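You operate a simulated robot arm through the tools that you are given. There is no shell and no other tool. Be economical: measure what you need, move in short steps, check, and stop when the job is done.

You are at the controls of a simulated two-armed robot. One attempt, no reset.

TASK
Take the purple tile and leave it on the grey board under the desk lamp. Take the tin marked "cyan" from the upper shelf under the ink bench and leave it on the grey board. Open the ink bench door, fetch the green roller from the right end of the ink bench and stand it on the shelf in the ink bench cupboard, then shut the door. Put the filter that says "TYPE 7" from the right end of the ink bench on the front of the plate bench and the filter labelled "TYPE 2" on the shelf under the plate bench. Open the top guard of unit four. Any order will do. Set down upright: green roller, filter.

The check looks at the end state, three seconds after you hand in, the way a careful person would. Anything else that was tipped, shoved, dropped, spilled or broken makes it a failure.

THE ROBOT
Two 7-joint arms with fingered hands on one trunk, on a base that drives. Base frame: it is fixed to the floor where the robot stands at the start and does not move with it; the origin is under the middle of the robot, x ahead of it, y to its left, z up; the surface under the hand at the start is at about z = 900. Units: mm, degrees, N and s.
The left shoulder is at the start at [40, 146, 1055], the right one opposite. With the tool pointing down near the work surface each hand reaches from about 260 to 700 mm from the robot's upright axis, wherever it stands, measured 20 degrees to its own side. Places, roughly: filter [500, -1000, 1000]; front of the plate bench (18x110 cm) [380, -3440, 900]; green roller (7x7x12 cm) [600, -600, 1000]; grey board (32x26x1 cm) [-2400, 1300, 1000]; grey board under the desk lamp (23x32 cm) [400, 1740, 960]; ink bench door [300, 700, 500]; purple tile (9x9x6 cm) [500, 0, 900]; shelf in the ink bench cupboard [600, 700, 500]; shelf under the plate bench [600, -2900, 200]; tin [500, 0, 500]; top guard of unit four [-3000, -300, 1000]. Payload 4 kg a hand.
The TCP of each hand is the grasp point between the finger pads, 26 mm short of the fingertips. In the tool frame z runs along the fingers and y along their closing line. The gripper opens to 148 mm. The gripper's body begins 73 mm behind the TCP. The gripper is a hand of 3 fingers: y runs from the thumb to the fingers, the wrist lies at [0, 0, -224] in the tool frame, and closing takes about 1.5 s.
Orientation is told as [roll, pitch, yaw] about the base's x, y, z axes, in that order, counted from this pose: with the fingers straight down and closing along the base's y, the tool's x points along the base's -x, its y along +y and its z along -z.

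THE INTERFACE
- The arms move only by the tool apply_moves. It takes "left_moves", "right_moves" or both (then of equal length, played together; a hand with none holds still); each is a list of rows, each a list of 7 numbers: the closure, from 0 (fully open) to 1 (shut), then the shift along the tool's x, y, z in cm, then the turn, a rotation vector about the tool's x, y, z in degrees. In form: [[gripper, x, y, z, ax, ay, az], ...]. A call has 1 to 10 rows; each row is the pose to reach, as a shift and turn from the pose commanded when the call began, along the tool's axes at that moment. A row lasts 0.2 s, in which the tool goes at most 50 mm and 8.6 degrees; a call with a longer step from one row to the next is refused whole, and so is a gripper value outside its range. A pose out of reach is approached as far as the arm can. The call stops where the force on the tool passes 40 N (or 10 N more than at its start, if that is more) or the arm is blocked; 0.2 s more then pass. Each finger travels about 108 mm/s and halts on what it meets, pressing with about 24 N; the grip force reading is that of the motor and also rises with nothing between the fingers. The clock runs only during rows and for 0.2 s after the last one: add rows that repeat a pose to give the fingers time. It gives the time, the measured TCP pose, the force on the tool (base axes), the opening and the grip force at its end, in the units of the frame above (readings bear some noise), with the torque about the TCP (base axes, N m) and any sound that the robot's microphone picked up.
- Cameras (640 x 400 px; columns grow to the right, rows downward): "scene" is now at [107, 20.9, 1288.3]; the picture's right is [0.21, -0.98, 0.00], its down [-0.50, -0.11, -0.86] and it looks along [0.84, 0.18, -0.51] (base axes); focal length 214 px, centre (320, 200). "left" rides on the left gripper at [-68, -39, -90] in its tool frame; the picture's right is [0.50, -0.87, 0.00], its down [0.66, 0.38, -0.65] and it looks along [0.57, 0.33, 0.76] (tool axes); focal length 222 px, centre (320, 200). "right" rides on the right gripper at [68, -39, -90] in its tool frame; the picture's right is [0.50, 0.87, 0.00], its down [-0.66, 0.38, -0.65] and it looks along [-0.57, 0.33, 0.76] (tool axes); focal length 222 px, centre (320, 200).
- camera(camera): a new picture of that camera. It takes no simulated time.
- move_column(by): slides the trunk up (or, below 0, down) by that many mm; the arms and the scene camera ride with it, the base frame stays. It gives what a move gives, with no picture.
- roll_base(legs): drives the robot by 1 to 6 legs, each [ahead, left, turn to the left] in mm, mm and degrees, along the robot's own axes; the way and the turn of a leg run together, so that a leg with both is an arc; at most 1500 mm and 180 degrees a leg. The arms and the cameras ride along, it lands a little off, and it stops where it bumps. It gives what a move gives.
- set_grasp(shape, hand): the hand has 3 fingers and takes this shape, open, in about a second: jaw (thumb against the fingers, like two jaws); tri (thumb and two fingers); tip (a fingertip pinch); poke (one finger out to press); point (the index stretched); flat (the hand flat); cup (the hand cupped); fist (a fist). The gripper value then closes the fingers along that shape, each until it touches; the sizes above hold for jaw. It gives what a move gives, with no picture.
- pan_tilt(pan, tilt): turns the head with the scene camera to pan (to the left, within 86 degrees either way) and tilt (down, from -29 to 69), counted from straight ahead of the robot. It gives what a move gives.
- probe_pixels(camera, pixels): for up to 12 pixels [column, row] of the newest picture of that camera ("zoom" is the newest enlarged one), the place [x, y, z] in the base frame of the surface seen there, good to about 2 mm. It takes no simulated time.
- zoom(camera, box): a new picture of the part [left, top, right, bottom] of that camera's present view, enlarged. It takes no simulated time.
- close_job(): hands the job in; it is judged then, once.

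Keep the steps short. Do not move on a guess: measure, check each grasp and each placing, and mend mistakes. In all there are 131 turns and 162 pictures (those below and enlarged ones count). Leave the grippers open and the arms clear of the work at the hand-in unless told otherwise, and finish with a single line.

The tools are called after "Call:" as name(argument=value, ...) on one line, values as JSON. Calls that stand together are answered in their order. apply_moves: Moves the arms, as the interface text tells. Its arguments: {"type":"object","properties":{"left_moves":{"type":"array"},"right_moves":{"type":"array"}},"required":[]} The other tools are called the same way: move_column (by) slides the trunk up or down; set_grasp (shape, hand) gives the hand a shape; roll_base (legs) drives the base; pan_tilt (pan, tilt) turns the head that bears the scene camera; camera (camera) takes a picture; probe_pixels (camera, pixels) gives the place of the surface under pixels of a picture; zoom (camera, box) takes an enlarged picture of a part of a camera's view; close_job () hands the job in.

At the start:

```text
time_s: 0.0
left_ee_pos: [401.4, 207.1, 1169.2]
left_orientation: [-0.1, 0.0, 0.1]
left_ft_force: [0.0, -0.3, -0.2]
left_torque: [-0.02, 0.01, -0.01]
left_width: 147.9
left_grasp_force: 0.1
left_shape: jaw
right_ee_pos: [358.7, -129.8, 1196.9]
right_orientation: [0.0, 0.1, -0.1]
right_ft_force: [1.0, -0.6, -0.8]
right_torque: [0.0, -0.02, 0.0]
right_width: 147.8
right_grasp_force: 0.1
right_shape: jaw
trunk travel left (down, up): [-225.0, 281.0]
robot x, y, heading: [0.8, 0.4, 0.1]
head pan, tilt: [12.4, 30.5]
```

scene: 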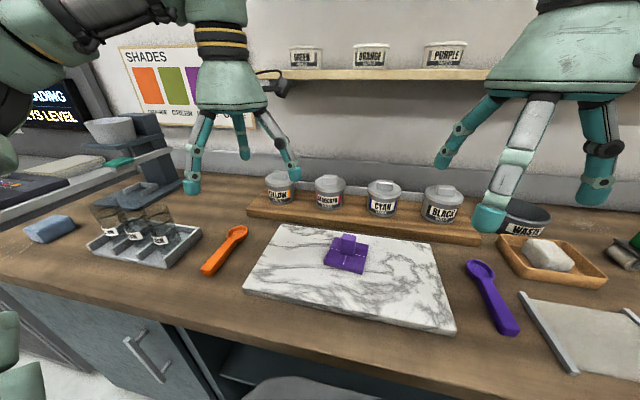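
right: 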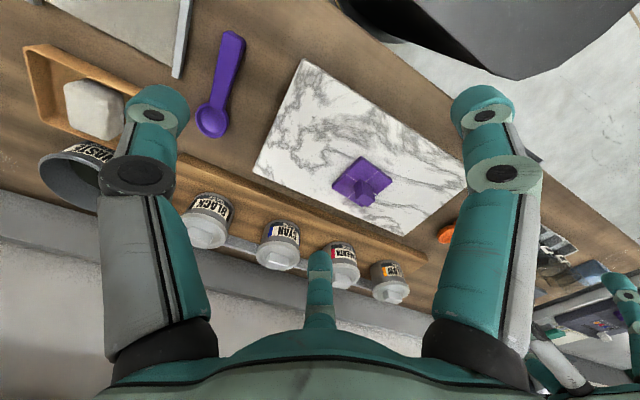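
left: 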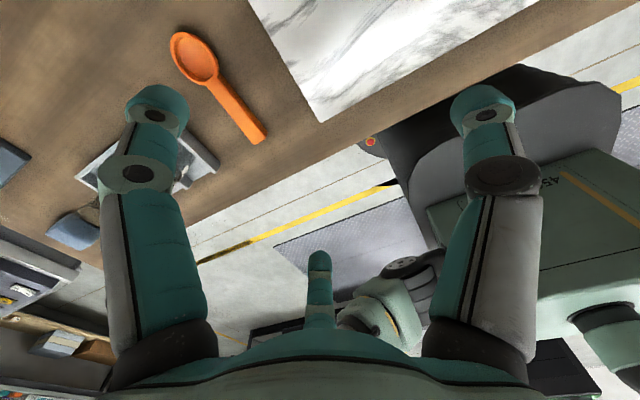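

I see the purple tile on the marble slab at about (347,253). First I look around with the head: to the left for the lamp and the board.

Call:
probe_pixels(camera="scene", pixels=[[347, 240], [327, 255], [362, 260], [345, 268], [350, 320], [380, 210], [150, 360], [130, 340], [165, 378], [280, 290]])

Call:
pan_tilt(pan=70, tilt=25)

Call:
camera(camera="scene")

Call:
pan_tilt(pan=-60, tilt=30)

Call:
camera(camera="scene")

```text
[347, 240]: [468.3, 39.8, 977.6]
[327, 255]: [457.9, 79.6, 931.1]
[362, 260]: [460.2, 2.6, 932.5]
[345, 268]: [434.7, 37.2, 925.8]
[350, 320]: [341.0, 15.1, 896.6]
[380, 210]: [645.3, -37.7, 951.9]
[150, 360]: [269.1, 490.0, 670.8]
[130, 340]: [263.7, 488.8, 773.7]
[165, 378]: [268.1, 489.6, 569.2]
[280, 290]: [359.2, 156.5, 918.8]
```

```text
time_s: 1.3
left_ee_pos: [401.8, 206.0, 1169.4]
left_orientation: [-0.1, 0.0, 0.1]
left_ft_force: [-0.9, -0.4, 0.5]
left_torque: [0.02, -0.01, -0.03]
left_width: 148.0
left_grasp_force: 0.0
left_shape: jaw
right_ee_pos: [358.4, -130.9, 1196.4]
right_orientation: [0.1, 0.2, -0.1]
right_ft_force: [-0.4, -0.3, 0.5]
right_torque: [-0.01, -0.03, -0.03]
right_width: 148.0
right_grasp_force: 0.0
right_shape: jaw
trunk travel left (down, up): [-225.0, 281.0]
robot x, y, heading: [0.2, -1.2, 0.1]
head pan, tilt: [70.0, 25.0]
```

```text
158 pictures are left
```

scene: 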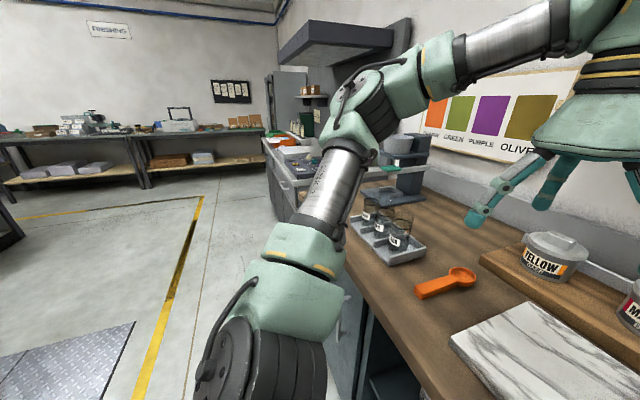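

```text
time_s: 3.4
left_ee_pos: [400.4, 207.0, 1169.0]
left_orientation: [-0.2, -0.1, 0.1]
left_ft_force: [0.8, 0.3, -0.3]
left_torque: [0.0, 0.01, -0.04]
left_width: 147.9
left_grasp_force: 0.0
left_shape: jaw
right_ee_pos: [358.4, -131.8, 1197.1]
right_orientation: [0.2, 0.2, -0.1]
right_ft_force: [0.3, 0.2, -1.2]
right_torque: [0.0, 0.03, -0.01]
right_width: 147.7
right_grasp_force: 0.1
right_shape: jaw
trunk travel left (down, up): [-225.0, 281.0]
robot x, y, heading: [1.7, -0.2, 0.1]
head pan, tilt: [-60.0, 30.0]
```

```text
157 pictures are left
```

scene: 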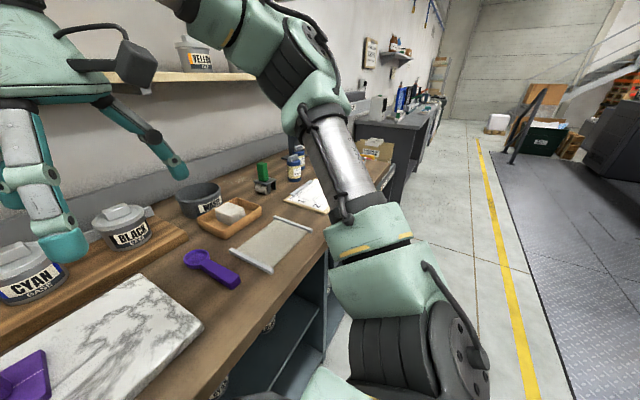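

The rollers and bottles are at the right end near (263,175)–(297,160). Now I zoom on the tile and on the right end.

Call:
zoom(camera="scene", box=[160, 120, 420, 280])

Call:
zoom(camera="right", box=[320, 140, 420, 220])

Call:
pan_tilt(pan=0, tilt=60)

Call:
camera(camera="scene")

```text
2.46 times, centred on (290, 200) of scene
```

zoom: 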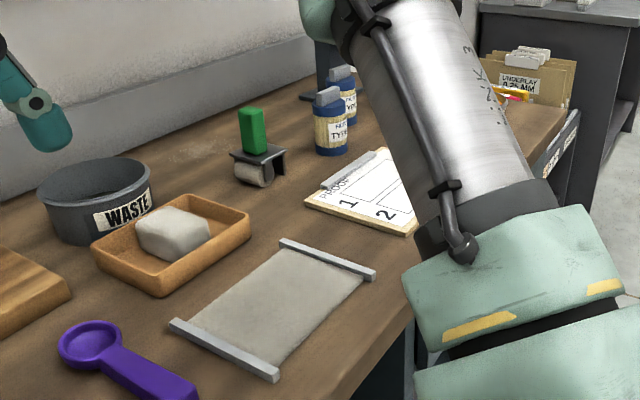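

```text
5.00 times, centred on (370, 180) of right
```

zoom: 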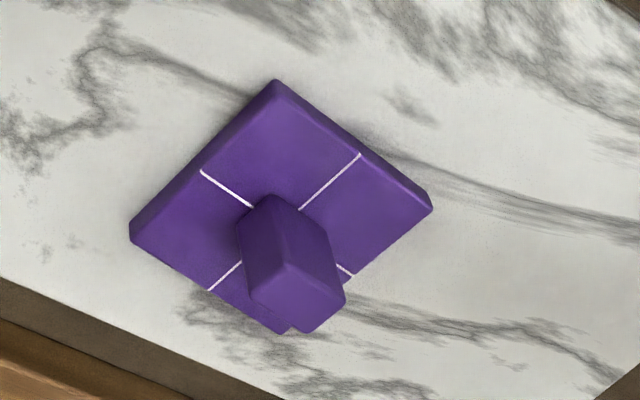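

```text
time_s: 4.7
left_ee_pos: [401.9, 206.2, 1168.8]
left_orientation: [-0.1, 0.0, 0.1]
left_ft_force: [-0.1, 0.2, 1.6]
left_torque: [-0.01, 0.0, -0.02]
left_width: 147.8
left_grasp_force: 0.0
left_shape: jaw
right_ee_pos: [360.0, -131.7, 1196.0]
right_orientation: [0.2, 0.2, -0.1]
right_ft_force: [-0.8, 0.4, -0.5]
right_torque: [-0.02, -0.04, -0.01]
right_width: 147.9
right_grasp_force: 0.0
right_shape: jaw
trunk travel left (down, up): [-225.0, 281.0]
robot x, y, heading: [-3.8, 0.8, -0.2]
head pan, tilt: [0.0, 60.0]
```

```text
154 pictures are left
```

scene: 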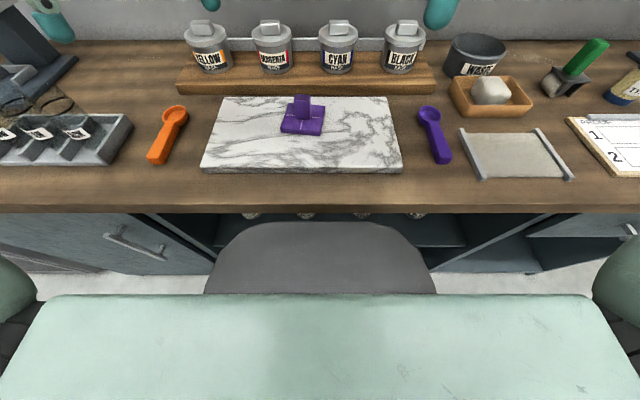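

I zoom in on the tile to get its knob's edges.

Call:
zoom(camera="scene", box=[260, 85, 350, 141])

Call:
probe_pixels(camera="zoom", pixels=[[250, 120], [250, 140], [380, 140], [150, 310], [440, 330], [200, 210], [470, 240], [310, 90], [310, 200], [340, 200]])

Call:
zoom(camera="scene", box=[200, 200, 460, 280])

```text
7.11 times, centred on (305, 113) of scene
```

zoom: 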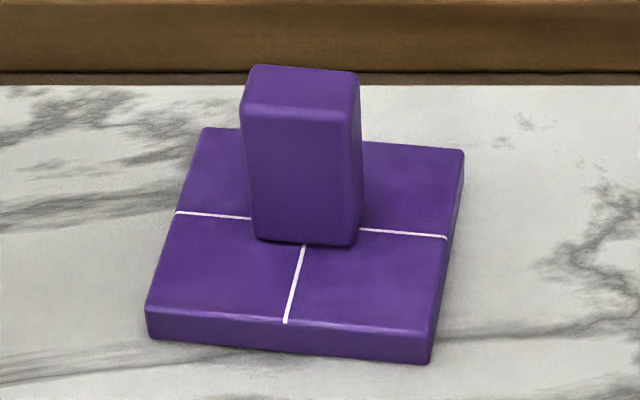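

```text
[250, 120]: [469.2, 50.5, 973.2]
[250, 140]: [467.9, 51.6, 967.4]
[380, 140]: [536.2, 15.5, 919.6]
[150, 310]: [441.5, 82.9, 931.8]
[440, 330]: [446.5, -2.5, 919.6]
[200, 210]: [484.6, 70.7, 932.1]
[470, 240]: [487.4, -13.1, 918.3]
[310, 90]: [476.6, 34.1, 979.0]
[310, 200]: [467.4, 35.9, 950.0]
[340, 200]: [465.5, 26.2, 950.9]
```

```text
2.46 times, centred on (330, 240) of scene
```

zoom: 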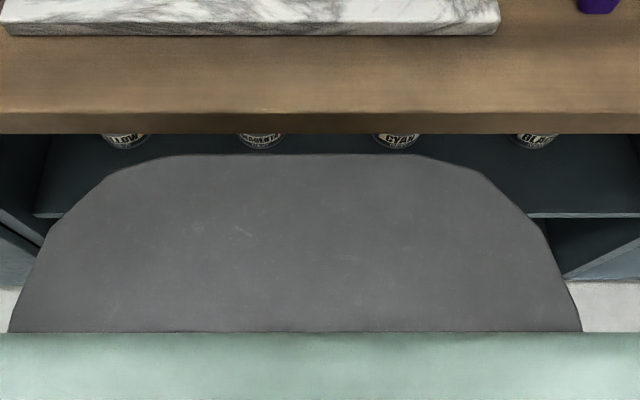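

Knob centre about (480, 36), 30 mm wide in y, turned about -7°, top at 979. I bring the left hand above it, moving the right hand off to its side.

Call:
apply_moves(left_moves=[[0, -2, -4.2, 0, 0, 0, 2], [0, -4, -8.5, 0, 0, 0, 4], [0, -6, -12.7, 0, 0, 0, 6], [0, -7.8, -17, 2, 0, 0, 7], [0, -7.8, -17, 6.5, 0, 0, 7], [0, -7.8, -17, 11, 0, 0, 7], [0, -7.8, -17, 13, 0, 0, 7]], right_moves=[[0, 0, -3, 0, 0, 0, 0], [0, 0, -6, 0, 0, 0, 0], [0, 0, -9, 0, 0, 0, 0], [0, 0, -12, 0, 0, 0, 0], [0, 0, -12, 0, 0, 0, 0], [0, 0, -12, 0, 0, 0, 0], [0, 0, -12, 0, 0, 0, 0]])

Call:
camera(camera="left")

Call:
camera(camera="scene")

```text
refused: row 4 steps farther than a row can; nothing moved
```

```text
151 pictures are left
```

left: 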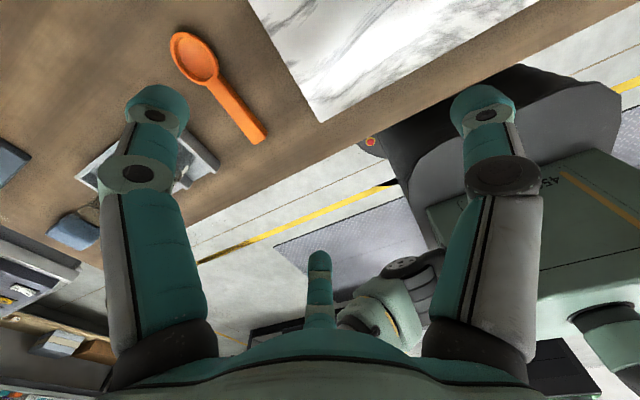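

```text
150 pictures are left
```

scene: 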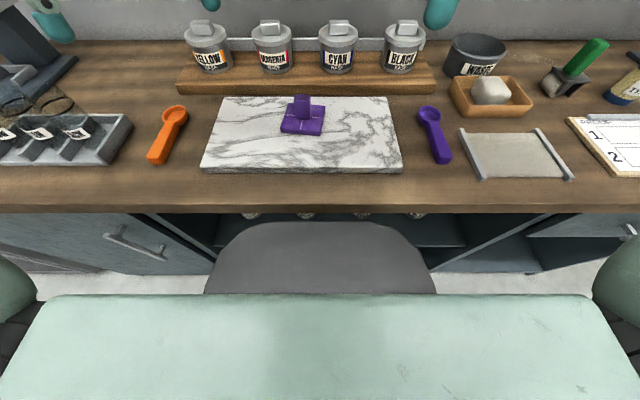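

The call was refused (step over 50 mm); I resend with smaller steps.

Call:
apply_moves(left_moves=[[0, -2, -4.2, 0, 0, 0, 2], [0, -4, -8.5, 0, 0, 0, 4], [0, -6, -12.7, 0, 0, 0, 6], [0, -7.8, -17, 1, 0, 0, 7], [0, -7.8, -17, 5.5, 0, 0, 7], [0, -7.8, -17, 10, 0, 0, 7], [0, -7.8, -17, 13, 0, 0, 7]], right_moves=[[0, 0, -3, 0, 0, 0, 0], [0, 0, -6, 0, 0, 0, 0], [0, 0, -9, 0, 0, 0, 0], [0, 0, -12, 0, 0, 0, 0], [0, 0, -12, 0, 0, 0, 0], [0, 0, -12, 0, 0, 0, 0], [0, 0, -12, 0, 0, 0, 0]])

Call:
camera(camera="scene")

```text
time_s: 6.3
left_ee_pos: [478.9, 36.6, 1039.2]
left_orientation: [-0.2, 0.0, -6.9]
left_ft_force: [-1.0, 0.7, -0.2]
left_torque: [0.0, 0.04, -0.04]
left_width: 148.1
left_grasp_force: 0.0
left_shape: jaw
right_ee_pos: [363.6, -250.7, 1196.0]
right_orientation: [0.0, 0.1, -0.2]
right_ft_force: [-0.1, 0.5, -0.3]
right_torque: [-0.01, -0.02, 0.02]
right_width: 147.7
right_grasp_force: 0.1
right_shape: jaw
trunk travel left (down, up): [-225.0, 281.0]
robot x, y, heading: [-1.1, 2.7, 0.1]
head pan, tilt: [0.0, 60.0]
```

```text
149 pictures are left
```

scene: 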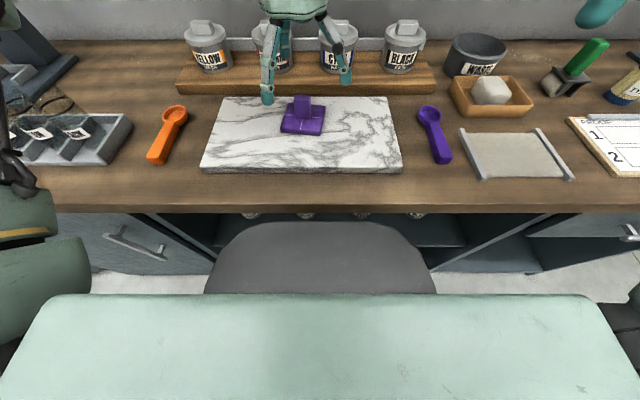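

Centred over the knob. I go down 75 mm and close.

Call:
apply_moves(left_moves=[[0, 0, 0, 4, 0, 0, 0], [0, 0, 0, 7.5, 0, 0, 0], [0.4, 0, 0, 7.5, 0, 0, 0], [0.8, 0, 0, 7.5, 0, 0, 0], [1, 0, 0, 7.5, 0, 0, 0], [1, 0, 0, 7.5, 0, 0, 0], [1, 0, 0, 7.5, 0, 0, 0], [1, 0, 0, 7.5, 0, 0, 0]])

Call:
camera(camera="scene")

```text
time_s: 8.1
left_ee_pos: [479.4, 37.9, 962.2]
left_orientation: [-0.1, 0.0, -6.9]
left_ft_force: [0.9, -0.5, -1.0]
left_torque: [-0.01, 0.01, 0.02]
left_width: 25.0
left_grasp_force: 23.4
left_shape: jaw
right_ee_pos: [362.0, -250.5, 1195.3]
right_orientation: [0.1, 0.0, -0.1]
right_ft_force: [-0.9, 0.4, 0.2]
right_torque: [0.01, 0.03, 0.01]
right_width: 148.1
right_grasp_force: 0.0
right_shape: jaw
trunk travel left (down, up): [-225.0, 281.0]
robot x, y, heading: [-1.2, 1.8, 0.1]
head pan, tilt: [0.0, 60.0]
```

```text
148 pictures are left
```

scene: 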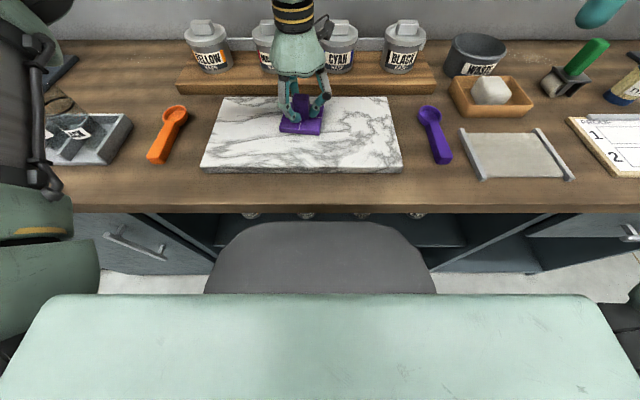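

Held: 25 mm, 23 N. I lift it 20 cm and draw it back, then look left.

Call:
apply_moves(left_moves=[[1, 0, 0, -2, 0, 0, 0], [1, 0, 0, -6, 0, 0, 0], [1, 0, 0, -10, 0, 0, 0], [1, 0, 0, -14, 0, 0, 0], [1, 0, 0, -18, 0, 0, 0], [1, 3, 3, -20, 0, 0, 0], [1, 6, 6, -20, 0, 0, 0], [1, 9, 9, -20, 0, 0, 0], [1, 9, 12, -20, 0, 0, 0]])

Call:
pan_tilt(pan=75, tilt=15)

Call:
camera(camera="scene")

```text
time_s: 10.1
left_ee_pos: [406.6, 170.1, 1167.7]
left_orientation: [-0.1, 0.1, -6.9]
left_ft_force: [-0.3, 0.7, -1.3]
left_torque: [-0.02, -0.01, -0.02]
left_width: 24.7
left_grasp_force: 24.0
left_shape: jaw
right_ee_pos: [362.1, -249.0, 1196.6]
right_orientation: [0.0, 0.1, -0.2]
right_ft_force: [0.0, 0.5, 0.1]
right_torque: [0.01, 0.01, 0.04]
right_width: 147.8
right_grasp_force: 0.0
right_shape: jaw
trunk travel left (down, up): [-225.0, 281.0]
robot x, y, heading: [0.7, -1.8, 0.2]
head pan, tilt: [0.0, 60.0]
```

```text
time_s: 11.6
left_ee_pos: [405.9, 168.0, 1166.6]
left_orientation: [0.0, 0.0, -6.9]
left_ft_force: [-0.2, 0.3, -1.7]
left_torque: [0.01, 0.01, 0.01]
left_width: 24.8
left_grasp_force: 24.0
left_shape: jaw
right_ee_pos: [361.4, -250.4, 1195.0]
right_orientation: [0.1, 0.2, -0.1]
right_ft_force: [0.4, -0.6, -0.6]
right_torque: [0.04, -0.01, -0.04]
right_width: 148.1
right_grasp_force: 0.1
right_shape: jaw
trunk travel left (down, up): [-225.0, 281.0]
robot x, y, heading: [3.1, -4.4, 0.0]
head pan, tilt: [75.0, 15.0]
```

```text
147 pictures are left
```

scene: 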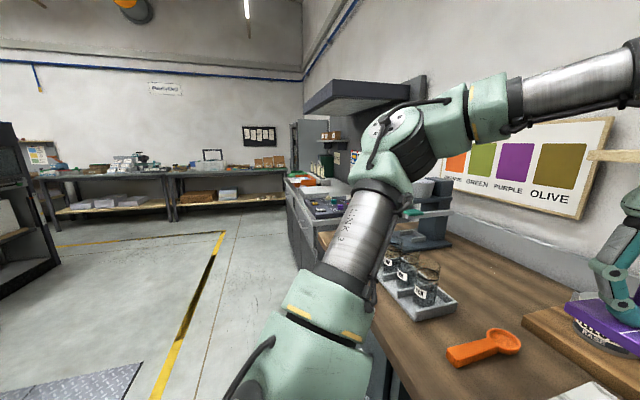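

Held. Floor on the left is free. I back off 80 mm, drive 1450 to the left, and look at the lamp bench.

Call:
roll_base(legs=[[-80, 0, 0], [0, 1450, 0]])

Call:
pan_tilt(pan=20, tilt=35)

Call:
camera(camera="scene")

```text
time_s: 19.6
left_ee_pos: [291.1, 1674.7, 1167.9]
left_orientation: [-0.1, 0.1, -4.6]
left_ft_force: [1.1, -0.6, -0.7]
left_torque: [-0.01, 0.02, 0.03]
left_width: 24.5
left_grasp_force: 23.8
left_shape: jaw
right_ee_pos: [263.1, 1254.9, 1194.7]
right_orientation: [0.2, 0.0, 2.1]
right_ft_force: [-0.2, -0.9, 0.2]
right_torque: [-0.01, 0.03, 0.03]
right_width: 148.1
right_grasp_force: 0.2
right_shape: jaw
trunk travel left (down, up): [-225.0, 281.0]
robot x, y, heading: [-106.7, 1494.0, 2.2]
head pan, tilt: [75.0, 15.0]
```

```text
time_s: 20.9
left_ee_pos: [290.8, 1673.8, 1167.9]
left_orientation: [-0.1, 0.0, -4.6]
left_ft_force: [-0.2, -0.5, -2.0]
left_torque: [0.03, 0.01, 0.0]
left_width: 24.4
left_grasp_force: 24.2
left_shape: jaw
right_ee_pos: [263.6, 1254.0, 1194.9]
right_orientation: [0.2, 0.0, 1.9]
right_ft_force: [0.3, 0.2, -0.2]
right_torque: [0.0, -0.03, -0.01]
right_width: 147.7
right_grasp_force: 0.1
right_shape: jaw
trunk travel left (down, up): [-225.0, 281.0]
robot x, y, heading: [-111.2, 1490.6, 2.1]
head pan, tilt: [20.0, 35.0]
```

```text
146 pictures are left
```

scene: 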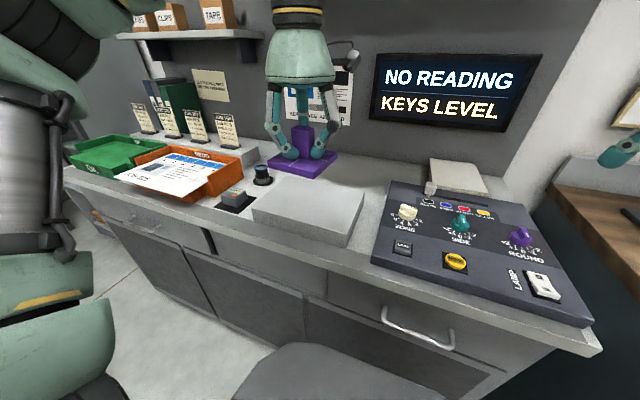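

A grey slab is at (310,210), another lighter thing at (460,175). I measure them.

Call:
probe_pixels(camera="scene", pixels=[[260, 205], [345, 235], [362, 195], [290, 180], [310, 210], [460, 175], [440, 165], [480, 190], [235, 197], [262, 177], [320, 255], [360, 160]])

Call:
pan_tilt(pan=30, tilt=-10)

Call:
camera(camera="scene")

```text
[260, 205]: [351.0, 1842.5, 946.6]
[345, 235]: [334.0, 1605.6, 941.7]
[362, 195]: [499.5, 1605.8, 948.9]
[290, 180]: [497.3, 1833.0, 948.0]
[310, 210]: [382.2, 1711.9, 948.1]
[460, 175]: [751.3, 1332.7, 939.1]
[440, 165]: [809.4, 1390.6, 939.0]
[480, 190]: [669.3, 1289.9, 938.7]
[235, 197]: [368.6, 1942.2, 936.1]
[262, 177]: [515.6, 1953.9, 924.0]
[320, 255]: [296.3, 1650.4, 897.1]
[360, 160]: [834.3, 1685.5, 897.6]
```

```text
time_s: 22.0
left_ee_pos: [290.1, 1676.2, 1167.7]
left_orientation: [-0.1, 0.0, -4.7]
left_ft_force: [-0.1, 0.8, -1.2]
left_torque: [0.02, 0.01, 0.01]
left_width: 24.5
left_grasp_force: 24.4
left_shape: jaw
right_ee_pos: [263.8, 1254.2, 1196.1]
right_orientation: [0.2, 0.1, 2.0]
right_ft_force: [-0.3, -0.4, 0.6]
right_torque: [0.0, -0.02, 0.01]
right_width: 147.8
right_grasp_force: 0.0
right_shape: jaw
trunk travel left (down, up): [-225.0, 281.0]
robot x, y, heading: [-107.0, 1490.1, 2.1]
head pan, tilt: [30.0, -10.0]
```

```text
145 pictures are left
```

scene: 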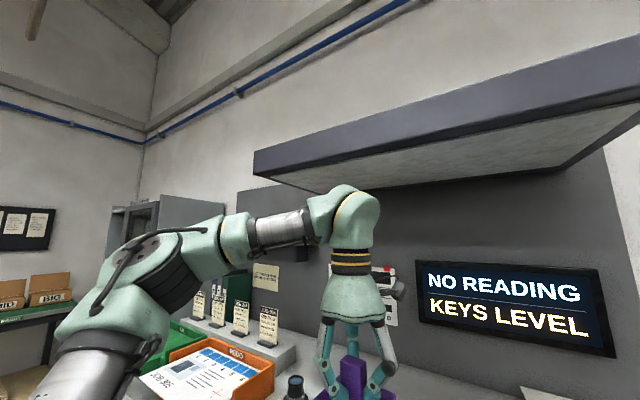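

The grey slab (x 310–515, y 1590–1870, top 948) is the board under the lamp canopy. I move the tile over (405,1735), going down to 30 mm above it.

Call:
apply_moves(left_moves=[[1, -4, 2.3, 0, 0, 0, 0], [1, -8, 4.6, 0, 0, 0, 0], [1, -11, 6.9, 1, 0, 0, 0], [1, -11, 6.9, 5, 0, 0, 0], [1, -11, 6.9, 9, 0, 0, 0], [1, -11, 6.9, 12, 0, 0, 0], [1, -11, 6.9, 14.5, 0, 0, 0], [1, -11, 6.9, 14.5, 0, 0, 0]])

Call:
pan_tilt(pan=20, tilt=40)

Call:
camera(camera="scene")

```text
time_s: 23.8
left_ee_pos: [407.0, 1736.4, 1023.4]
left_orientation: [-0.1, 0.0, -4.6]
left_ft_force: [0.4, -0.1, -1.0]
left_torque: [0.04, -0.01, 0.0]
left_width: 24.4
left_grasp_force: 23.7
left_shape: jaw
right_ee_pos: [263.1, 1254.6, 1195.2]
right_orientation: [0.2, 0.1, 2.0]
right_ft_force: [0.1, 0.6, 0.3]
right_torque: [0.02, 0.02, 0.02]
right_width: 147.8
right_grasp_force: 0.0
right_shape: jaw
trunk travel left (down, up): [-225.0, 281.0]
robot x, y, heading: [-110.0, 1491.2, 2.1]
head pan, tilt: [30.0, -10.0]
```

```text
time_s: 24.9
left_ee_pos: [407.6, 1736.3, 1023.1]
left_orientation: [-0.1, 0.0, -4.7]
left_ft_force: [-0.2, -0.2, -1.1]
left_torque: [0.03, -0.01, 0.01]
left_width: 24.4
left_grasp_force: 24.0
left_shape: jaw
right_ee_pos: [263.2, 1256.4, 1195.7]
right_orientation: [0.1, 0.1, 2.0]
right_ft_force: [0.4, -0.3, 0.3]
right_torque: [-0.02, 0.01, 0.0]
right_width: 147.9
right_grasp_force: 0.1
right_shape: jaw
trunk travel left (down, up): [-225.0, 281.0]
robot x, y, heading: [-108.1, 1491.4, 2.2]
head pan, tilt: [20.0, 40.0]
```

```text
144 pictures are left
```

scene: 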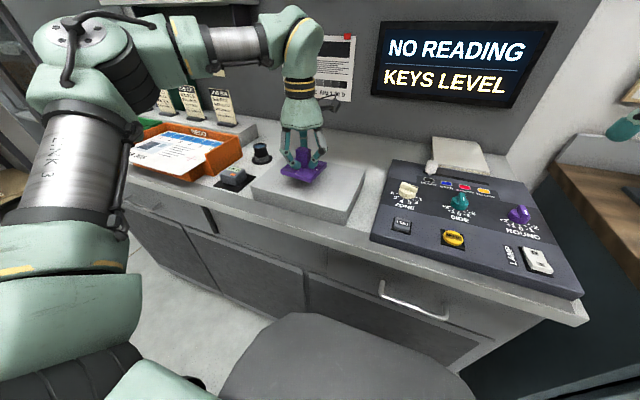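

Over the board. I lower 31 mm and then open slowly and rise.

Call:
apply_moves(left_moves=[[1, 0, 0, 1.5, 0, 0, 0], [1, 0, 0, 2.7, 0, 0, 0], [1, 0, 0, 3.1, 0, 0, 0], [1, 0, 0, 3.1, 0, 0, 0], [0.7, 0, 0, 3.1, 0, 0, 0], [0.5, 0, 0, 3.1, 0, 0, 0], [0.5, 0, 0, 3.1, 0, 0, 0], [0.5, 0, 0, 0, 0, 0, 0], [0.5, 0, 0, -5, 0, 0, 0], [0.5, 0, 0, -10, 0, 0, 0]])

Call:
zoom(camera="scene", box=[220, 110, 420, 240])

```text
time_s: 27.1
left_ee_pos: [406.5, 1735.0, 1123.2]
left_orientation: [0.1, 0.1, -4.7]
left_ft_force: [-0.6, 0.0, 0.0]
left_torque: [0.0, -0.03, -0.02]
left_width: 73.5
left_grasp_force: 0.0
left_shape: jaw
right_ee_pos: [262.9, 1254.4, 1196.1]
right_orientation: [0.2, 0.0, 2.1]
right_ft_force: [-0.4, -0.9, -1.1]
right_torque: [0.01, -0.03, 0.01]
right_width: 148.0
right_grasp_force: 0.0
right_shape: jaw
trunk travel left (down, up): [-225.0, 281.0]
robot x, y, heading: [-107.7, 1491.1, 2.2]
head pan, tilt: [20.0, 40.0]
```

```text
3.08 times, centred on (320, 175) of scene
```

zoom: 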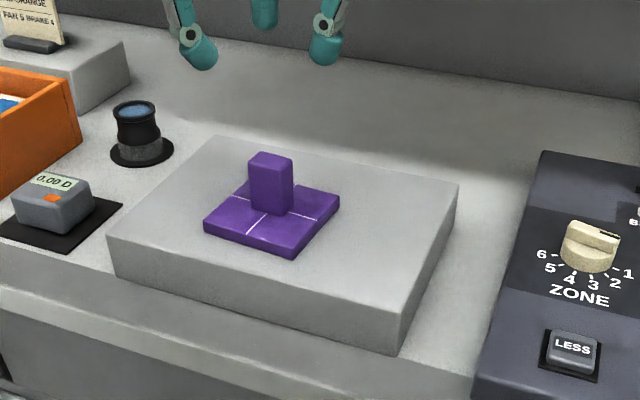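

Tile placed. I draw the left hand back and drive right/back to look at the ink bench front.

Call:
apply_moves(left_moves=[[0, 4, -2, -2, 0, 0, 0], [0, 8, -4, -4, 0, 0, 0], [0, 12, -6, -4, 0, 0, 0]])

Call:
roll_base(legs=[[-450, 0, -2.1], [0, -900, 0]])

Call:
pan_tilt(pan=0, tilt=45)

Call:
camera(camera="scene")

```text
time_s: 27.9
left_ee_pos: [280.5, 1688.0, 1159.5]
left_orientation: [-0.2, 0.1, -4.6]
left_ft_force: [-0.3, -0.6, -0.3]
left_torque: [-0.01, -0.03, -0.02]
left_width: 148.0
left_grasp_force: 0.1
left_shape: jaw
right_ee_pos: [262.8, 1256.4, 1195.4]
right_orientation: [0.1, -0.1, 2.0]
right_ft_force: [-0.8, -0.2, -0.3]
right_torque: [-0.01, 0.0, -0.01]
right_width: 147.9
right_grasp_force: 0.1
right_shape: jaw
trunk travel left (down, up): [-225.0, 281.0]
robot x, y, heading: [-108.5, 1491.3, 2.6]
head pan, tilt: [20.0, 40.0]
```

```text
time_s: 35.0
left_ee_pos: [-168.8, 767.7, 1159.8]
left_orientation: [-0.1, 0.0, -6.9]
left_ft_force: [-0.8, -0.2, -0.7]
left_torque: [0.01, 0.0, -0.02]
left_width: 148.0
left_grasp_force: 0.1
left_shape: jaw
right_ee_pos: [-205.4, 335.4, 1195.9]
right_orientation: [0.1, 0.1, -0.2]
right_ft_force: [0.5, -0.5, 0.4]
right_torque: [0.01, 0.0, -0.02]
right_width: 148.0
right_grasp_force: 0.0
right_shape: jaw
trunk travel left (down, up): [-225.0, 281.0]
robot x, y, heading: [-567.0, 584.4, -0.1]
head pan, tilt: [20.0, 40.0]
```

```text
time_s: 35.9
left_ee_pos: [-169.2, 767.8, 1160.0]
left_orientation: [-0.1, 0.0, -6.9]
left_ft_force: [-0.2, -0.8, -0.7]
left_torque: [0.0, -0.02, -0.01]
left_width: 147.9
left_grasp_force: 0.0
left_shape: jaw
right_ee_pos: [-205.0, 334.4, 1196.2]
right_orientation: [0.1, 0.1, -0.3]
right_ft_force: [-0.3, 0.2, 0.0]
right_torque: [0.04, 0.02, 0.04]
right_width: 148.0
right_grasp_force: 0.0
right_shape: jaw
trunk travel left (down, up): [-225.0, 281.0]
robot x, y, heading: [-566.9, 583.9, -0.5]
head pan, tilt: [0.0, 45.0]
```

```text
142 pictures are left
```

scene: 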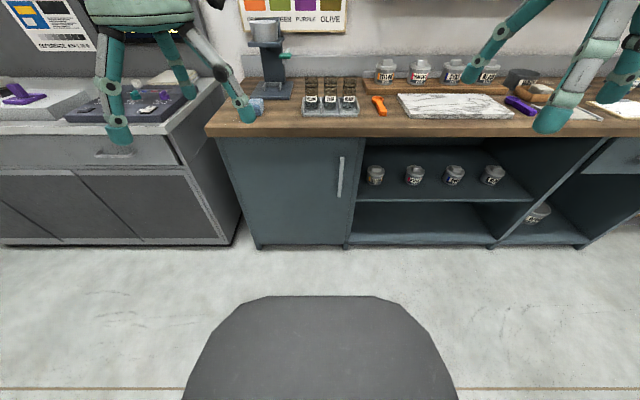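

Clear view: door handle at (340,177), four tins on the upper shelf. I zoom and measure.

Call:
zoom(camera="scene", box=[220, 120, 540, 260])

Call:
probe_pixels(camera="scene", pixels=[[341, 160], [340, 178], [338, 193], [345, 230], [220, 145], [300, 200], [414, 168], [414, 182], [447, 175], [454, 182], [454, 167], [454, 202]])

Call:
zoom(camera="scene", box=[355, 150, 515, 205])

```text
2.00 times, centred on (380, 190) of scene
```

zoom: 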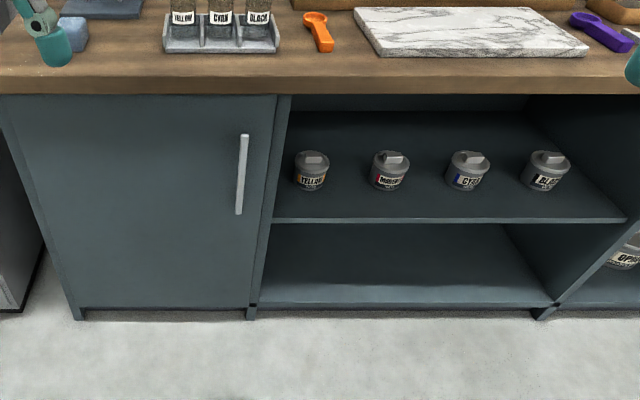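

```text
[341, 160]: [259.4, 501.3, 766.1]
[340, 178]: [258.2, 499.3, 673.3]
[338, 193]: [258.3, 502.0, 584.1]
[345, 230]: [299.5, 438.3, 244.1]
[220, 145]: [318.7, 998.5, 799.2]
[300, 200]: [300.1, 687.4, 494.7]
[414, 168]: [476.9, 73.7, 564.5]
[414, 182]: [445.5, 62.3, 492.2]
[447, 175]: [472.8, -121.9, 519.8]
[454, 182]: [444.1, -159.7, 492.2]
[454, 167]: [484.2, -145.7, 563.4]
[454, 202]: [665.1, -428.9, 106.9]
```

```text
4.00 times, centred on (435, 178) of scene
```

zoom: 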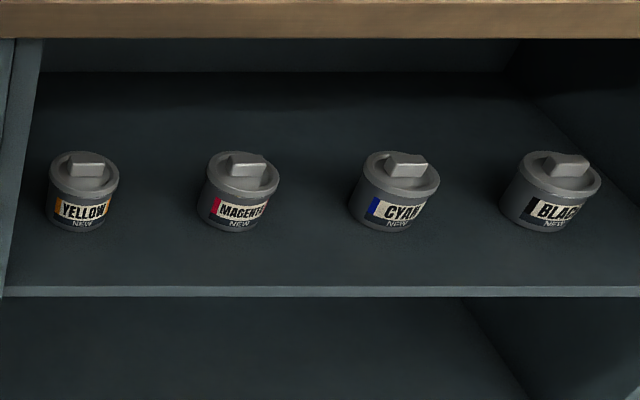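

The cyan tin is the third, near (484,-147), z 482–565. The door has a vertical bar handle at (258,500), z 584–766, and hinges on the left. I turn the left hand to point forward with the fingers still closing along y.

Call:
apply_moves(left_moves=[[0, -1.5, 0, 2, 0, -8.5, 0], [0, -3, 0, 4, 0, -17, 0], [0, -4.5, 0, 6, 0, -25.5, 0], [0, -6, 0, 8, 0, -34, 0], [0, -7.5, 0, 10, 0, -42.5, 0], [0, -9, 0, 12, 0, -51, 0], [0, -10.5, 0, 14, 0, -59.5, 0], [0, -12, 0, 16, 0, -68, 0], [0, -13.5, 0, 18, 0, -76.5, 0], [0, -15, 0, 20, 0, -85, 0]])

Call:
probe_pixels(camera="scene", pixels=[[255, 245], [225, 150], [232, 170], [350, 200], [357, 160], [358, 245], [320, 305], [200, 370], [440, 370], [300, 136], [450, 136], [560, 120]])

Call:
camera(camera="scene")

```text
time_s: 38.0
left_ee_pos: [-62.0, 777.2, 1039.6]
left_orientation: [2.1, -64.6, -10.8]
left_ft_force: [0.8, 0.4, -0.2]
left_torque: [-0.01, 0.02, -0.02]
left_width: 147.8
left_grasp_force: 0.1
left_shape: jaw
left hand out of reach, approached as far as the arm can: row 8, 9, 10
right_ee_pos: [-203.5, 336.6, 1194.4]
right_orientation: [0.0, 0.3, -0.3]
right_ft_force: [0.9, 0.7, -1.0]
right_torque: [0.02, 0.0, 0.0]
right_width: 148.0
right_grasp_force: 0.0
right_shape: jaw
trunk travel left (down, up): [-225.0, 281.0]
robot x, y, heading: [-568.9, 586.6, -0.4]
head pan, tilt: [0.0, 45.0]
```

```text
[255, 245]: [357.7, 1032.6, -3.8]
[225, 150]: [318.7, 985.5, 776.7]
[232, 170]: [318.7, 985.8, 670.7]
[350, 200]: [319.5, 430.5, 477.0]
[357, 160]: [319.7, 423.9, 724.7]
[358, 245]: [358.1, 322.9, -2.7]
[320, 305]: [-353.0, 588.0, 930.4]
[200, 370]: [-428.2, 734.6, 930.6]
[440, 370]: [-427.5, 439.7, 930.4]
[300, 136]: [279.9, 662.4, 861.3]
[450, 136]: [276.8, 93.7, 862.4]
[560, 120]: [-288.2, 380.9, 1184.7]
```

```text
139 pictures are left
```

scene: 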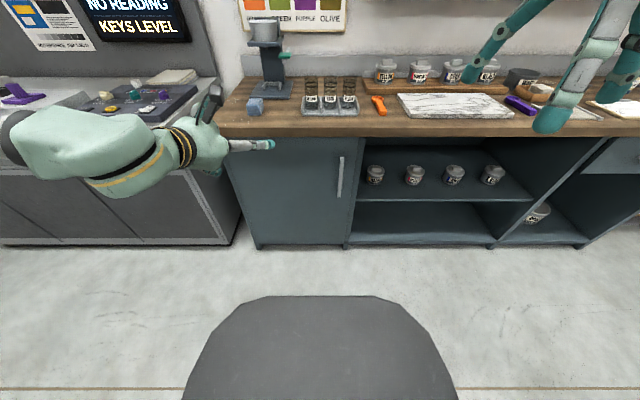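

The hand stopped at pitch -65 because it is too near the shoulder. I lower the trunk 200 and push the hand farther forward (the bench front is at x 277, far off).

Call:
move_column(by=-200)

Call:
apply_moves(left_moves=[[0, 0, 0, 2, 0, 0, 0], [0, 0, 0, 4, 0, 0, 0], [0, 0, 0, 8, 0, 0, 0], [0, 0, 0, 12, 0, 0, 0], [0, 0, 0, 12, 0, 0, 0]])

```text
time_s: 40.2
left_ee_pos: [-62.2, 775.7, 838.7]
left_orientation: [2.2, -64.6, -10.8]
left_ft_force: [-0.6, 0.6, -0.2]
left_torque: [0.04, 0.0, -0.02]
left_width: 147.9
left_grasp_force: 0.0
left_shape: jaw
right_ee_pos: [-204.8, 335.9, 996.2]
right_orientation: [0.1, 0.1, -0.1]
right_ft_force: [0.6, 0.6, -0.5]
right_torque: [-0.02, -0.01, -0.05]
right_width: 147.8
right_grasp_force: 0.0
right_shape: jaw
trunk travel left (down, up): [-25.0, 481.0]
robot x, y, heading: [-565.8, 587.7, 0.1]
head pan, tilt: [0.0, 45.0]
```

```text
time_s: 41.4
left_ee_pos: [31.9, 808.3, 801.3]
left_orientation: [2.0, -64.5, -11.0]
left_ft_force: [0.1, 0.2, 0.7]
left_torque: [0.02, 0.0, 0.01]
left_width: 148.4
left_grasp_force: 0.1
left_shape: jaw
left hand out of reach, approached as far as the arm can: row 1, 2, 3, 4, 5
right_ee_pos: [-205.2, 336.1, 995.3]
right_orientation: [0.1, 0.1, -0.1]
right_ft_force: [-0.8, 0.0, 0.4]
right_torque: [0.02, 0.03, -0.01]
right_width: 147.9
right_grasp_force: 0.1
right_shape: jaw
trunk travel left (down, up): [-25.0, 481.0]
robot x, y, heading: [-568.1, 582.5, -0.1]
head pan, tilt: [0.0, 45.0]
```

Orientation is stuck at -65 (joint limit in this posture). I try reaching farther ahead with a slight outward yaw.

Call:
apply_moves(left_moves=[[0, 0, 0, 4, -3, 0, 0], [0, 0, 0, 8, -6, 0, 0], [0, 0, 0, 12, -9, 0, 0], [0, 0, 0, 16, -12, 0, 0], [0, 0, 0, 16, -12, 0, 0]])

Call:
camera(camera="scene")

```text
time_s: 42.6
left_ee_pos: [174.2, 791.8, 736.5]
left_orientation: [13.8, -64.5, -10.5]
left_ft_force: [-0.7, 0.1, 0.5]
left_torque: [0.0, 0.0, 0.01]
left_width: 147.8
left_grasp_force: 0.1
left_shape: jaw
left hand out of reach, approached as far as the arm can: row 1, 2, 3
right_ee_pos: [-205.5, 338.0, 996.0]
right_orientation: [0.0, -0.1, -0.1]
right_ft_force: [0.0, 0.5, 0.1]
right_torque: [-0.03, 0.02, -0.02]
right_width: 147.8
right_grasp_force: 0.1
right_shape: jaw
trunk travel left (down, up): [-25.0, 481.0]
robot x, y, heading: [-564.1, 587.7, 0.3]
head pan, tilt: [0.0, 45.0]
```

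```text
138 pictures are left
```

scene: 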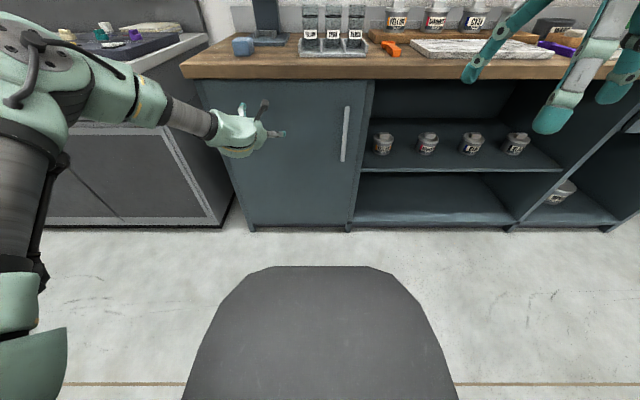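

Now reachable. From the orientation reading the hand points 25° down with ~6° of roll; I level it in place.

Call:
apply_moves(left_moves=[[0, 0, 0, 0, 1, -6, -1.5], [0, 0, 0, 0, 2, -12, -3], [0, 0, 0, 0, 3, -18, -4.5], [0, 0, 0, 0, 4, -24.7, -6], [0, 0, 0, 0, 4, -24.7, -6]])

```text
time_s: 43.8
left_ee_pos: [176.3, 789.7, 733.9]
left_orientation: [14.0, -64.3, -10.9]
left_ft_force: [-0.1, 0.8, -0.1]
left_torque: [-0.02, -0.01, 0.02]
left_width: 148.0
left_grasp_force: 0.0
left_shape: jaw
left hand out of reach, approached as far as the arm can: row 1, 2, 3, 4, 5
right_ee_pos: [-205.1, 336.5, 995.1]
right_orientation: [0.1, 0.1, -0.2]
right_ft_force: [1.0, 0.4, 0.1]
right_torque: [-0.01, 0.01, -0.03]
right_width: 147.9
right_grasp_force: 0.1
right_shape: jaw
trunk travel left (down, up): [-25.0, 481.0]
robot x, y, heading: [-565.7, 584.7, 0.0]
head pan, tilt: [0.0, 45.0]
```

Tilt tops out at about 65° from straight down wherever the arm is, so I take this as the limit; it is enough for the bar. I strafe right 290 so that the left hand faces the handle.

Call:
roll_base(legs=[[0, -290, 0]])

Call:
camera(camera="scene")

Call:
camera(camera="left")

```text
time_s: 45.8
left_ee_pos: [174.1, 497.1, 736.1]
left_orientation: [14.1, -64.3, -10.9]
left_ft_force: [0.0, 0.6, -0.3]
left_torque: [0.04, 0.01, 0.02]
left_width: 148.0
left_grasp_force: 0.1
left_shape: jaw
right_ee_pos: [-205.8, 42.4, 995.0]
right_orientation: [0.1, 0.1, -0.3]
right_ft_force: [0.4, 0.1, -0.1]
right_torque: [-0.02, -0.01, 0.03]
right_width: 147.9
right_grasp_force: 0.0
right_shape: jaw
trunk travel left (down, up): [-25.0, 481.0]
robot x, y, heading: [-568.3, 293.6, -0.0]
head pan, tilt: [0.0, 45.0]
```

```text
137 pictures are left
```

scene: 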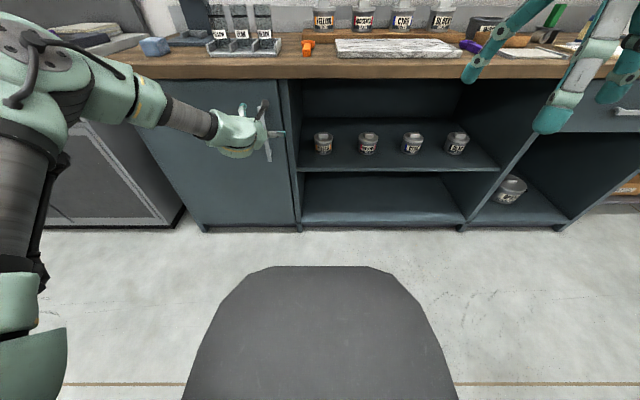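

```text
136 pictures are left
```

left: 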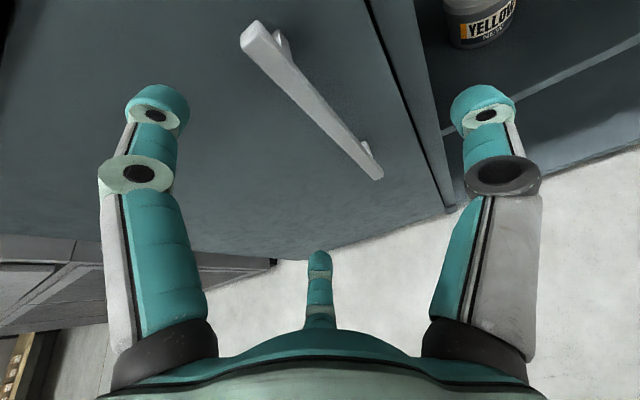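

The bar lies between the fingers in the hand camera. I measure the bar.

Call:
probe_pixels(camera="left", pixels=[[252, 35], [285, 75], [310, 110], [340, 140], [370, 168], [320, 85]])

```text
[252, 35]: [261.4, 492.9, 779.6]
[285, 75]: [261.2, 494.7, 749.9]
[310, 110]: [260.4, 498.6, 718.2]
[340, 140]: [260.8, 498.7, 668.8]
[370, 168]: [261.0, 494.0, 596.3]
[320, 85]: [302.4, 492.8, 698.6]
```

Bar centre at y≈496, x≈266. I advance 99 mm along the fingers with -8 mm sideways and close.

Call:
apply_moves(left_moves=[[0, 0, -0.8, 2, 0, 0, 0], [0, 0, -0.8, 6, 0, 0, 0], [0, 0, -0.8, 9.8, 0, 0, 0], [0.4, 0, -0.8, 9.8, 0, 0, 0], [0.8, 0, -0.8, 9.8, 0, 0, 0], [1, 0, -0.8, 9.8, 0, 0, 0], [1, 0, -0.8, 9.8, 0, 0, 0], [1, 0, -0.8, 9.8, 0, 0, 0], [1, 0, -0.8, 9.8, 0, 0, 0]])

Call:
camera(camera="left")

```text
time_s: 46.6
left_ee_pos: [248.2, 488.9, 693.8]
left_orientation: [13.2, -63.9, -10.5]
left_ft_force: [-27.1, -4.4, 1.2]
left_torque: [0.31, -1.83, 0.82]
left_width: 147.7
left_grasp_force: 0.0
left_shape: jaw
right_ee_pos: [-207.3, 42.1, 995.8]
right_orientation: [0.1, 0.0, -0.1]
right_ft_force: [0.2, -0.7, 0.5]
right_torque: [-0.03, -0.01, -0.03]
right_width: 147.9
right_grasp_force: 0.0
right_shape: jaw
trunk travel left (down, up): [-25.0, 481.0]
robot x, y, heading: [-566.9, 294.1, -0.1]
head pan, tilt: [0.0, 45.0]
stopped in row 3 (left hand): the force on the tool passed its limit at 82 N (the readings are from after the stop); the commanded pose is now the measured one
```

```text
135 pictures are left
```

left: 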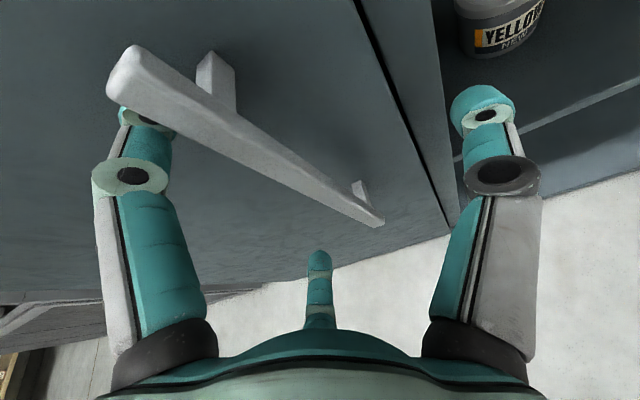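

The upper finger touched the door (hand tilted, fingers spread in height). I back off and try the fingertip pinch shape.

Call:
apply_moves(left_moves=[[0, 0, 0, -3, 0, 0, 0], [0, 0, 0, -6, 0, 0, 0]])

Call:
set_grasp(hand="left", shape="tip")

Call:
camera(camera="left")

Call:
probe_pixels(camera="left", pixels=[[320, 203], [240, 80], [320, 120]])

```text
time_s: 47.2
left_ee_pos: [197.7, 485.5, 717.9]
left_orientation: [13.5, -63.9, -10.6]
left_ft_force: [0.6, -0.4, 0.8]
left_torque: [0.02, -0.04, 0.03]
left_width: 147.8
left_grasp_force: 0.0
left_shape: jaw
right_ee_pos: [-205.0, 41.8, 994.6]
right_orientation: [0.0, 0.0, -0.2]
right_ft_force: [-0.6, 0.2, -0.5]
right_torque: [0.03, 0.03, 0.02]
right_width: 147.8
right_grasp_force: 0.1
right_shape: jaw
trunk travel left (down, up): [-25.0, 481.0]
robot x, y, heading: [-569.2, 293.1, 0.1]
head pan, tilt: [0.0, 45.0]
```

```text
time_s: 48.1
left_ee_pos: [198.5, 485.1, 716.4]
left_orientation: [13.3, -63.8, -10.6]
left_ft_force: [0.7, -0.3, -0.8]
left_torque: [0.03, 0.02, -0.02]
left_width: 147.7
left_grasp_force: 0.1
left_shape: tip
right_ee_pos: [-204.7, 43.9, 994.5]
right_orientation: [0.1, 0.2, -0.1]
right_ft_force: [0.2, 0.1, 0.0]
right_torque: [0.0, 0.04, 0.02]
right_width: 148.0
right_grasp_force: 0.1
right_shape: jaw
trunk travel left (down, up): [-25.0, 481.0]
robot x, y, heading: [-568.7, 291.9, 0.2]
head pan, tilt: [0.0, 45.0]
```

```text
134 pictures are left
```

left: 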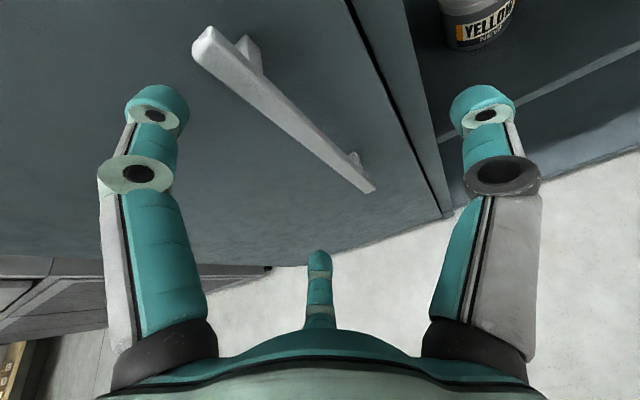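

```text
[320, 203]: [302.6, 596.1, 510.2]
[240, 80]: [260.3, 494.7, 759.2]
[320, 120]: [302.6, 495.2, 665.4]
```

I probe the fingertips themselves to learn where each finger is.

Call:
probe_pixels(camera="left", pixels=[[155, 95], [150, 120], [483, 92], [487, 118], [320, 255], [320, 275], [135, 170], [500, 175]])

```text
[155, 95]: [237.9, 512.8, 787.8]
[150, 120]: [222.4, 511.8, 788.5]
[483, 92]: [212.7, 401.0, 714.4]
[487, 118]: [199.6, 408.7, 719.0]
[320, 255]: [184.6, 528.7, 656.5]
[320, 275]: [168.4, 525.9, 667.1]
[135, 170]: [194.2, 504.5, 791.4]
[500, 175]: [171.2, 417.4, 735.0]
```

The fingers sit about 120° apart around the palm. I go back to jaw and part-close to see whether the upper finger comes in.

Call:
set_grasp(hand="left", shape="jaw")

Call:
apply_moves(left_moves=[[0.3, 0, 1, 0, 0, 0, 0], [0.6, 0, 1, 0, 0, 0, 0], [0.6, 0, 1, 0, 0, 0, 0], [0.6, 0, 1, 0, 0, 0, 0]])

Call:
camera(camera="left")

```text
time_s: 49.0
left_ee_pos: [197.4, 485.8, 717.6]
left_orientation: [13.3, -63.8, -10.7]
left_ft_force: [-0.1, 0.1, 0.3]
left_torque: [0.01, 0.0, -0.01]
left_width: 148.0
left_grasp_force: 0.0
left_shape: jaw
right_ee_pos: [-204.7, 42.5, 993.5]
right_orientation: [0.2, 0.1, -0.1]
right_ft_force: [-0.7, -0.5, -1.6]
right_torque: [-0.03, 0.01, 0.01]
right_width: 147.8
right_grasp_force: 0.0
right_shape: jaw
trunk travel left (down, up): [-25.0, 481.0]
robot x, y, heading: [-570.3, 294.1, 0.3]
head pan, tilt: [0.0, 45.0]
```

```text
time_s: 50.0
left_ee_pos: [195.8, 495.6, 718.1]
left_orientation: [13.4, -63.8, -10.7]
left_ft_force: [-1.2, 0.5, 0.5]
left_torque: [0.01, -0.01, -0.03]
left_width: 59.5
left_grasp_force: 0.0
left_shape: jaw
right_ee_pos: [-206.2, 42.2, 993.6]
right_orientation: [0.1, 0.1, 0.0]
right_ft_force: [0.7, -0.2, -0.4]
right_torque: [-0.02, 0.0, 0.01]
right_width: 147.7
right_grasp_force: 0.2
right_shape: jaw
trunk travel left (down, up): [-25.0, 481.0]
robot x, y, heading: [-563.3, 294.4, -0.0]
head pan, tilt: [0.0, 45.0]
```

```text
133 pictures are left
```

left: 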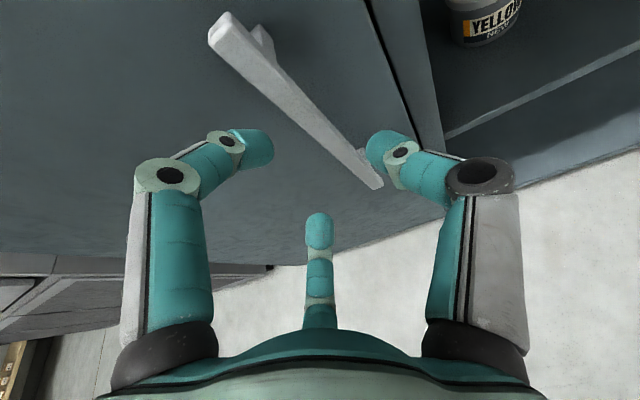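

Part-closed, the tips come in radially. I advance 69 mm with this opening, watching force, then close on the bar.

Call:
apply_moves(left_moves=[[0.6, 0, 0.1, 3, 0, 0, 0], [0.6, 0, 0.1, 5, 0, 0, 0], [0.6, 0, 0.1, 6, 0, 0, 0], [0.6, 0, 0.1, 6.8, 0, 0, 0]])

Call:
camera(camera="left")

```text
time_s: 51.0
left_ee_pos: [258.2, 502.7, 688.1]
left_orientation: [13.5, -63.8, -10.6]
left_ft_force: [0.2, 0.3, -1.3]
left_torque: [0.02, 0.01, 0.01]
left_width: 59.5
left_grasp_force: 0.1
left_shape: jaw
right_ee_pos: [-204.4, 43.2, 994.0]
right_orientation: [0.2, 0.2, -0.1]
right_ft_force: [0.8, 0.7, 0.1]
right_torque: [-0.01, -0.02, -0.02]
right_width: 147.8
right_grasp_force: 0.0
right_shape: jaw
trunk travel left (down, up): [-25.0, 481.0]
robot x, y, heading: [-563.1, 295.9, 0.1]
head pan, tilt: [0.0, 45.0]
```

```text
132 pictures are left
```

left: 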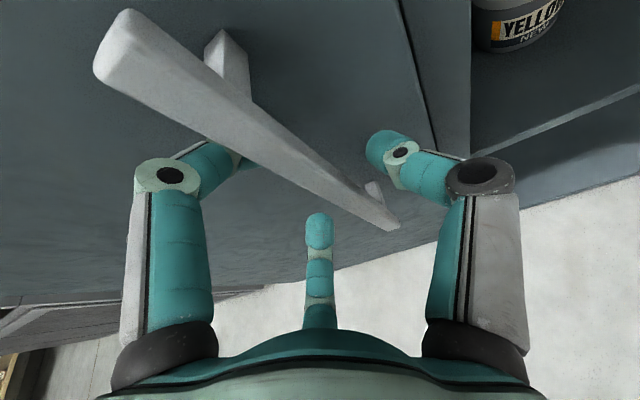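

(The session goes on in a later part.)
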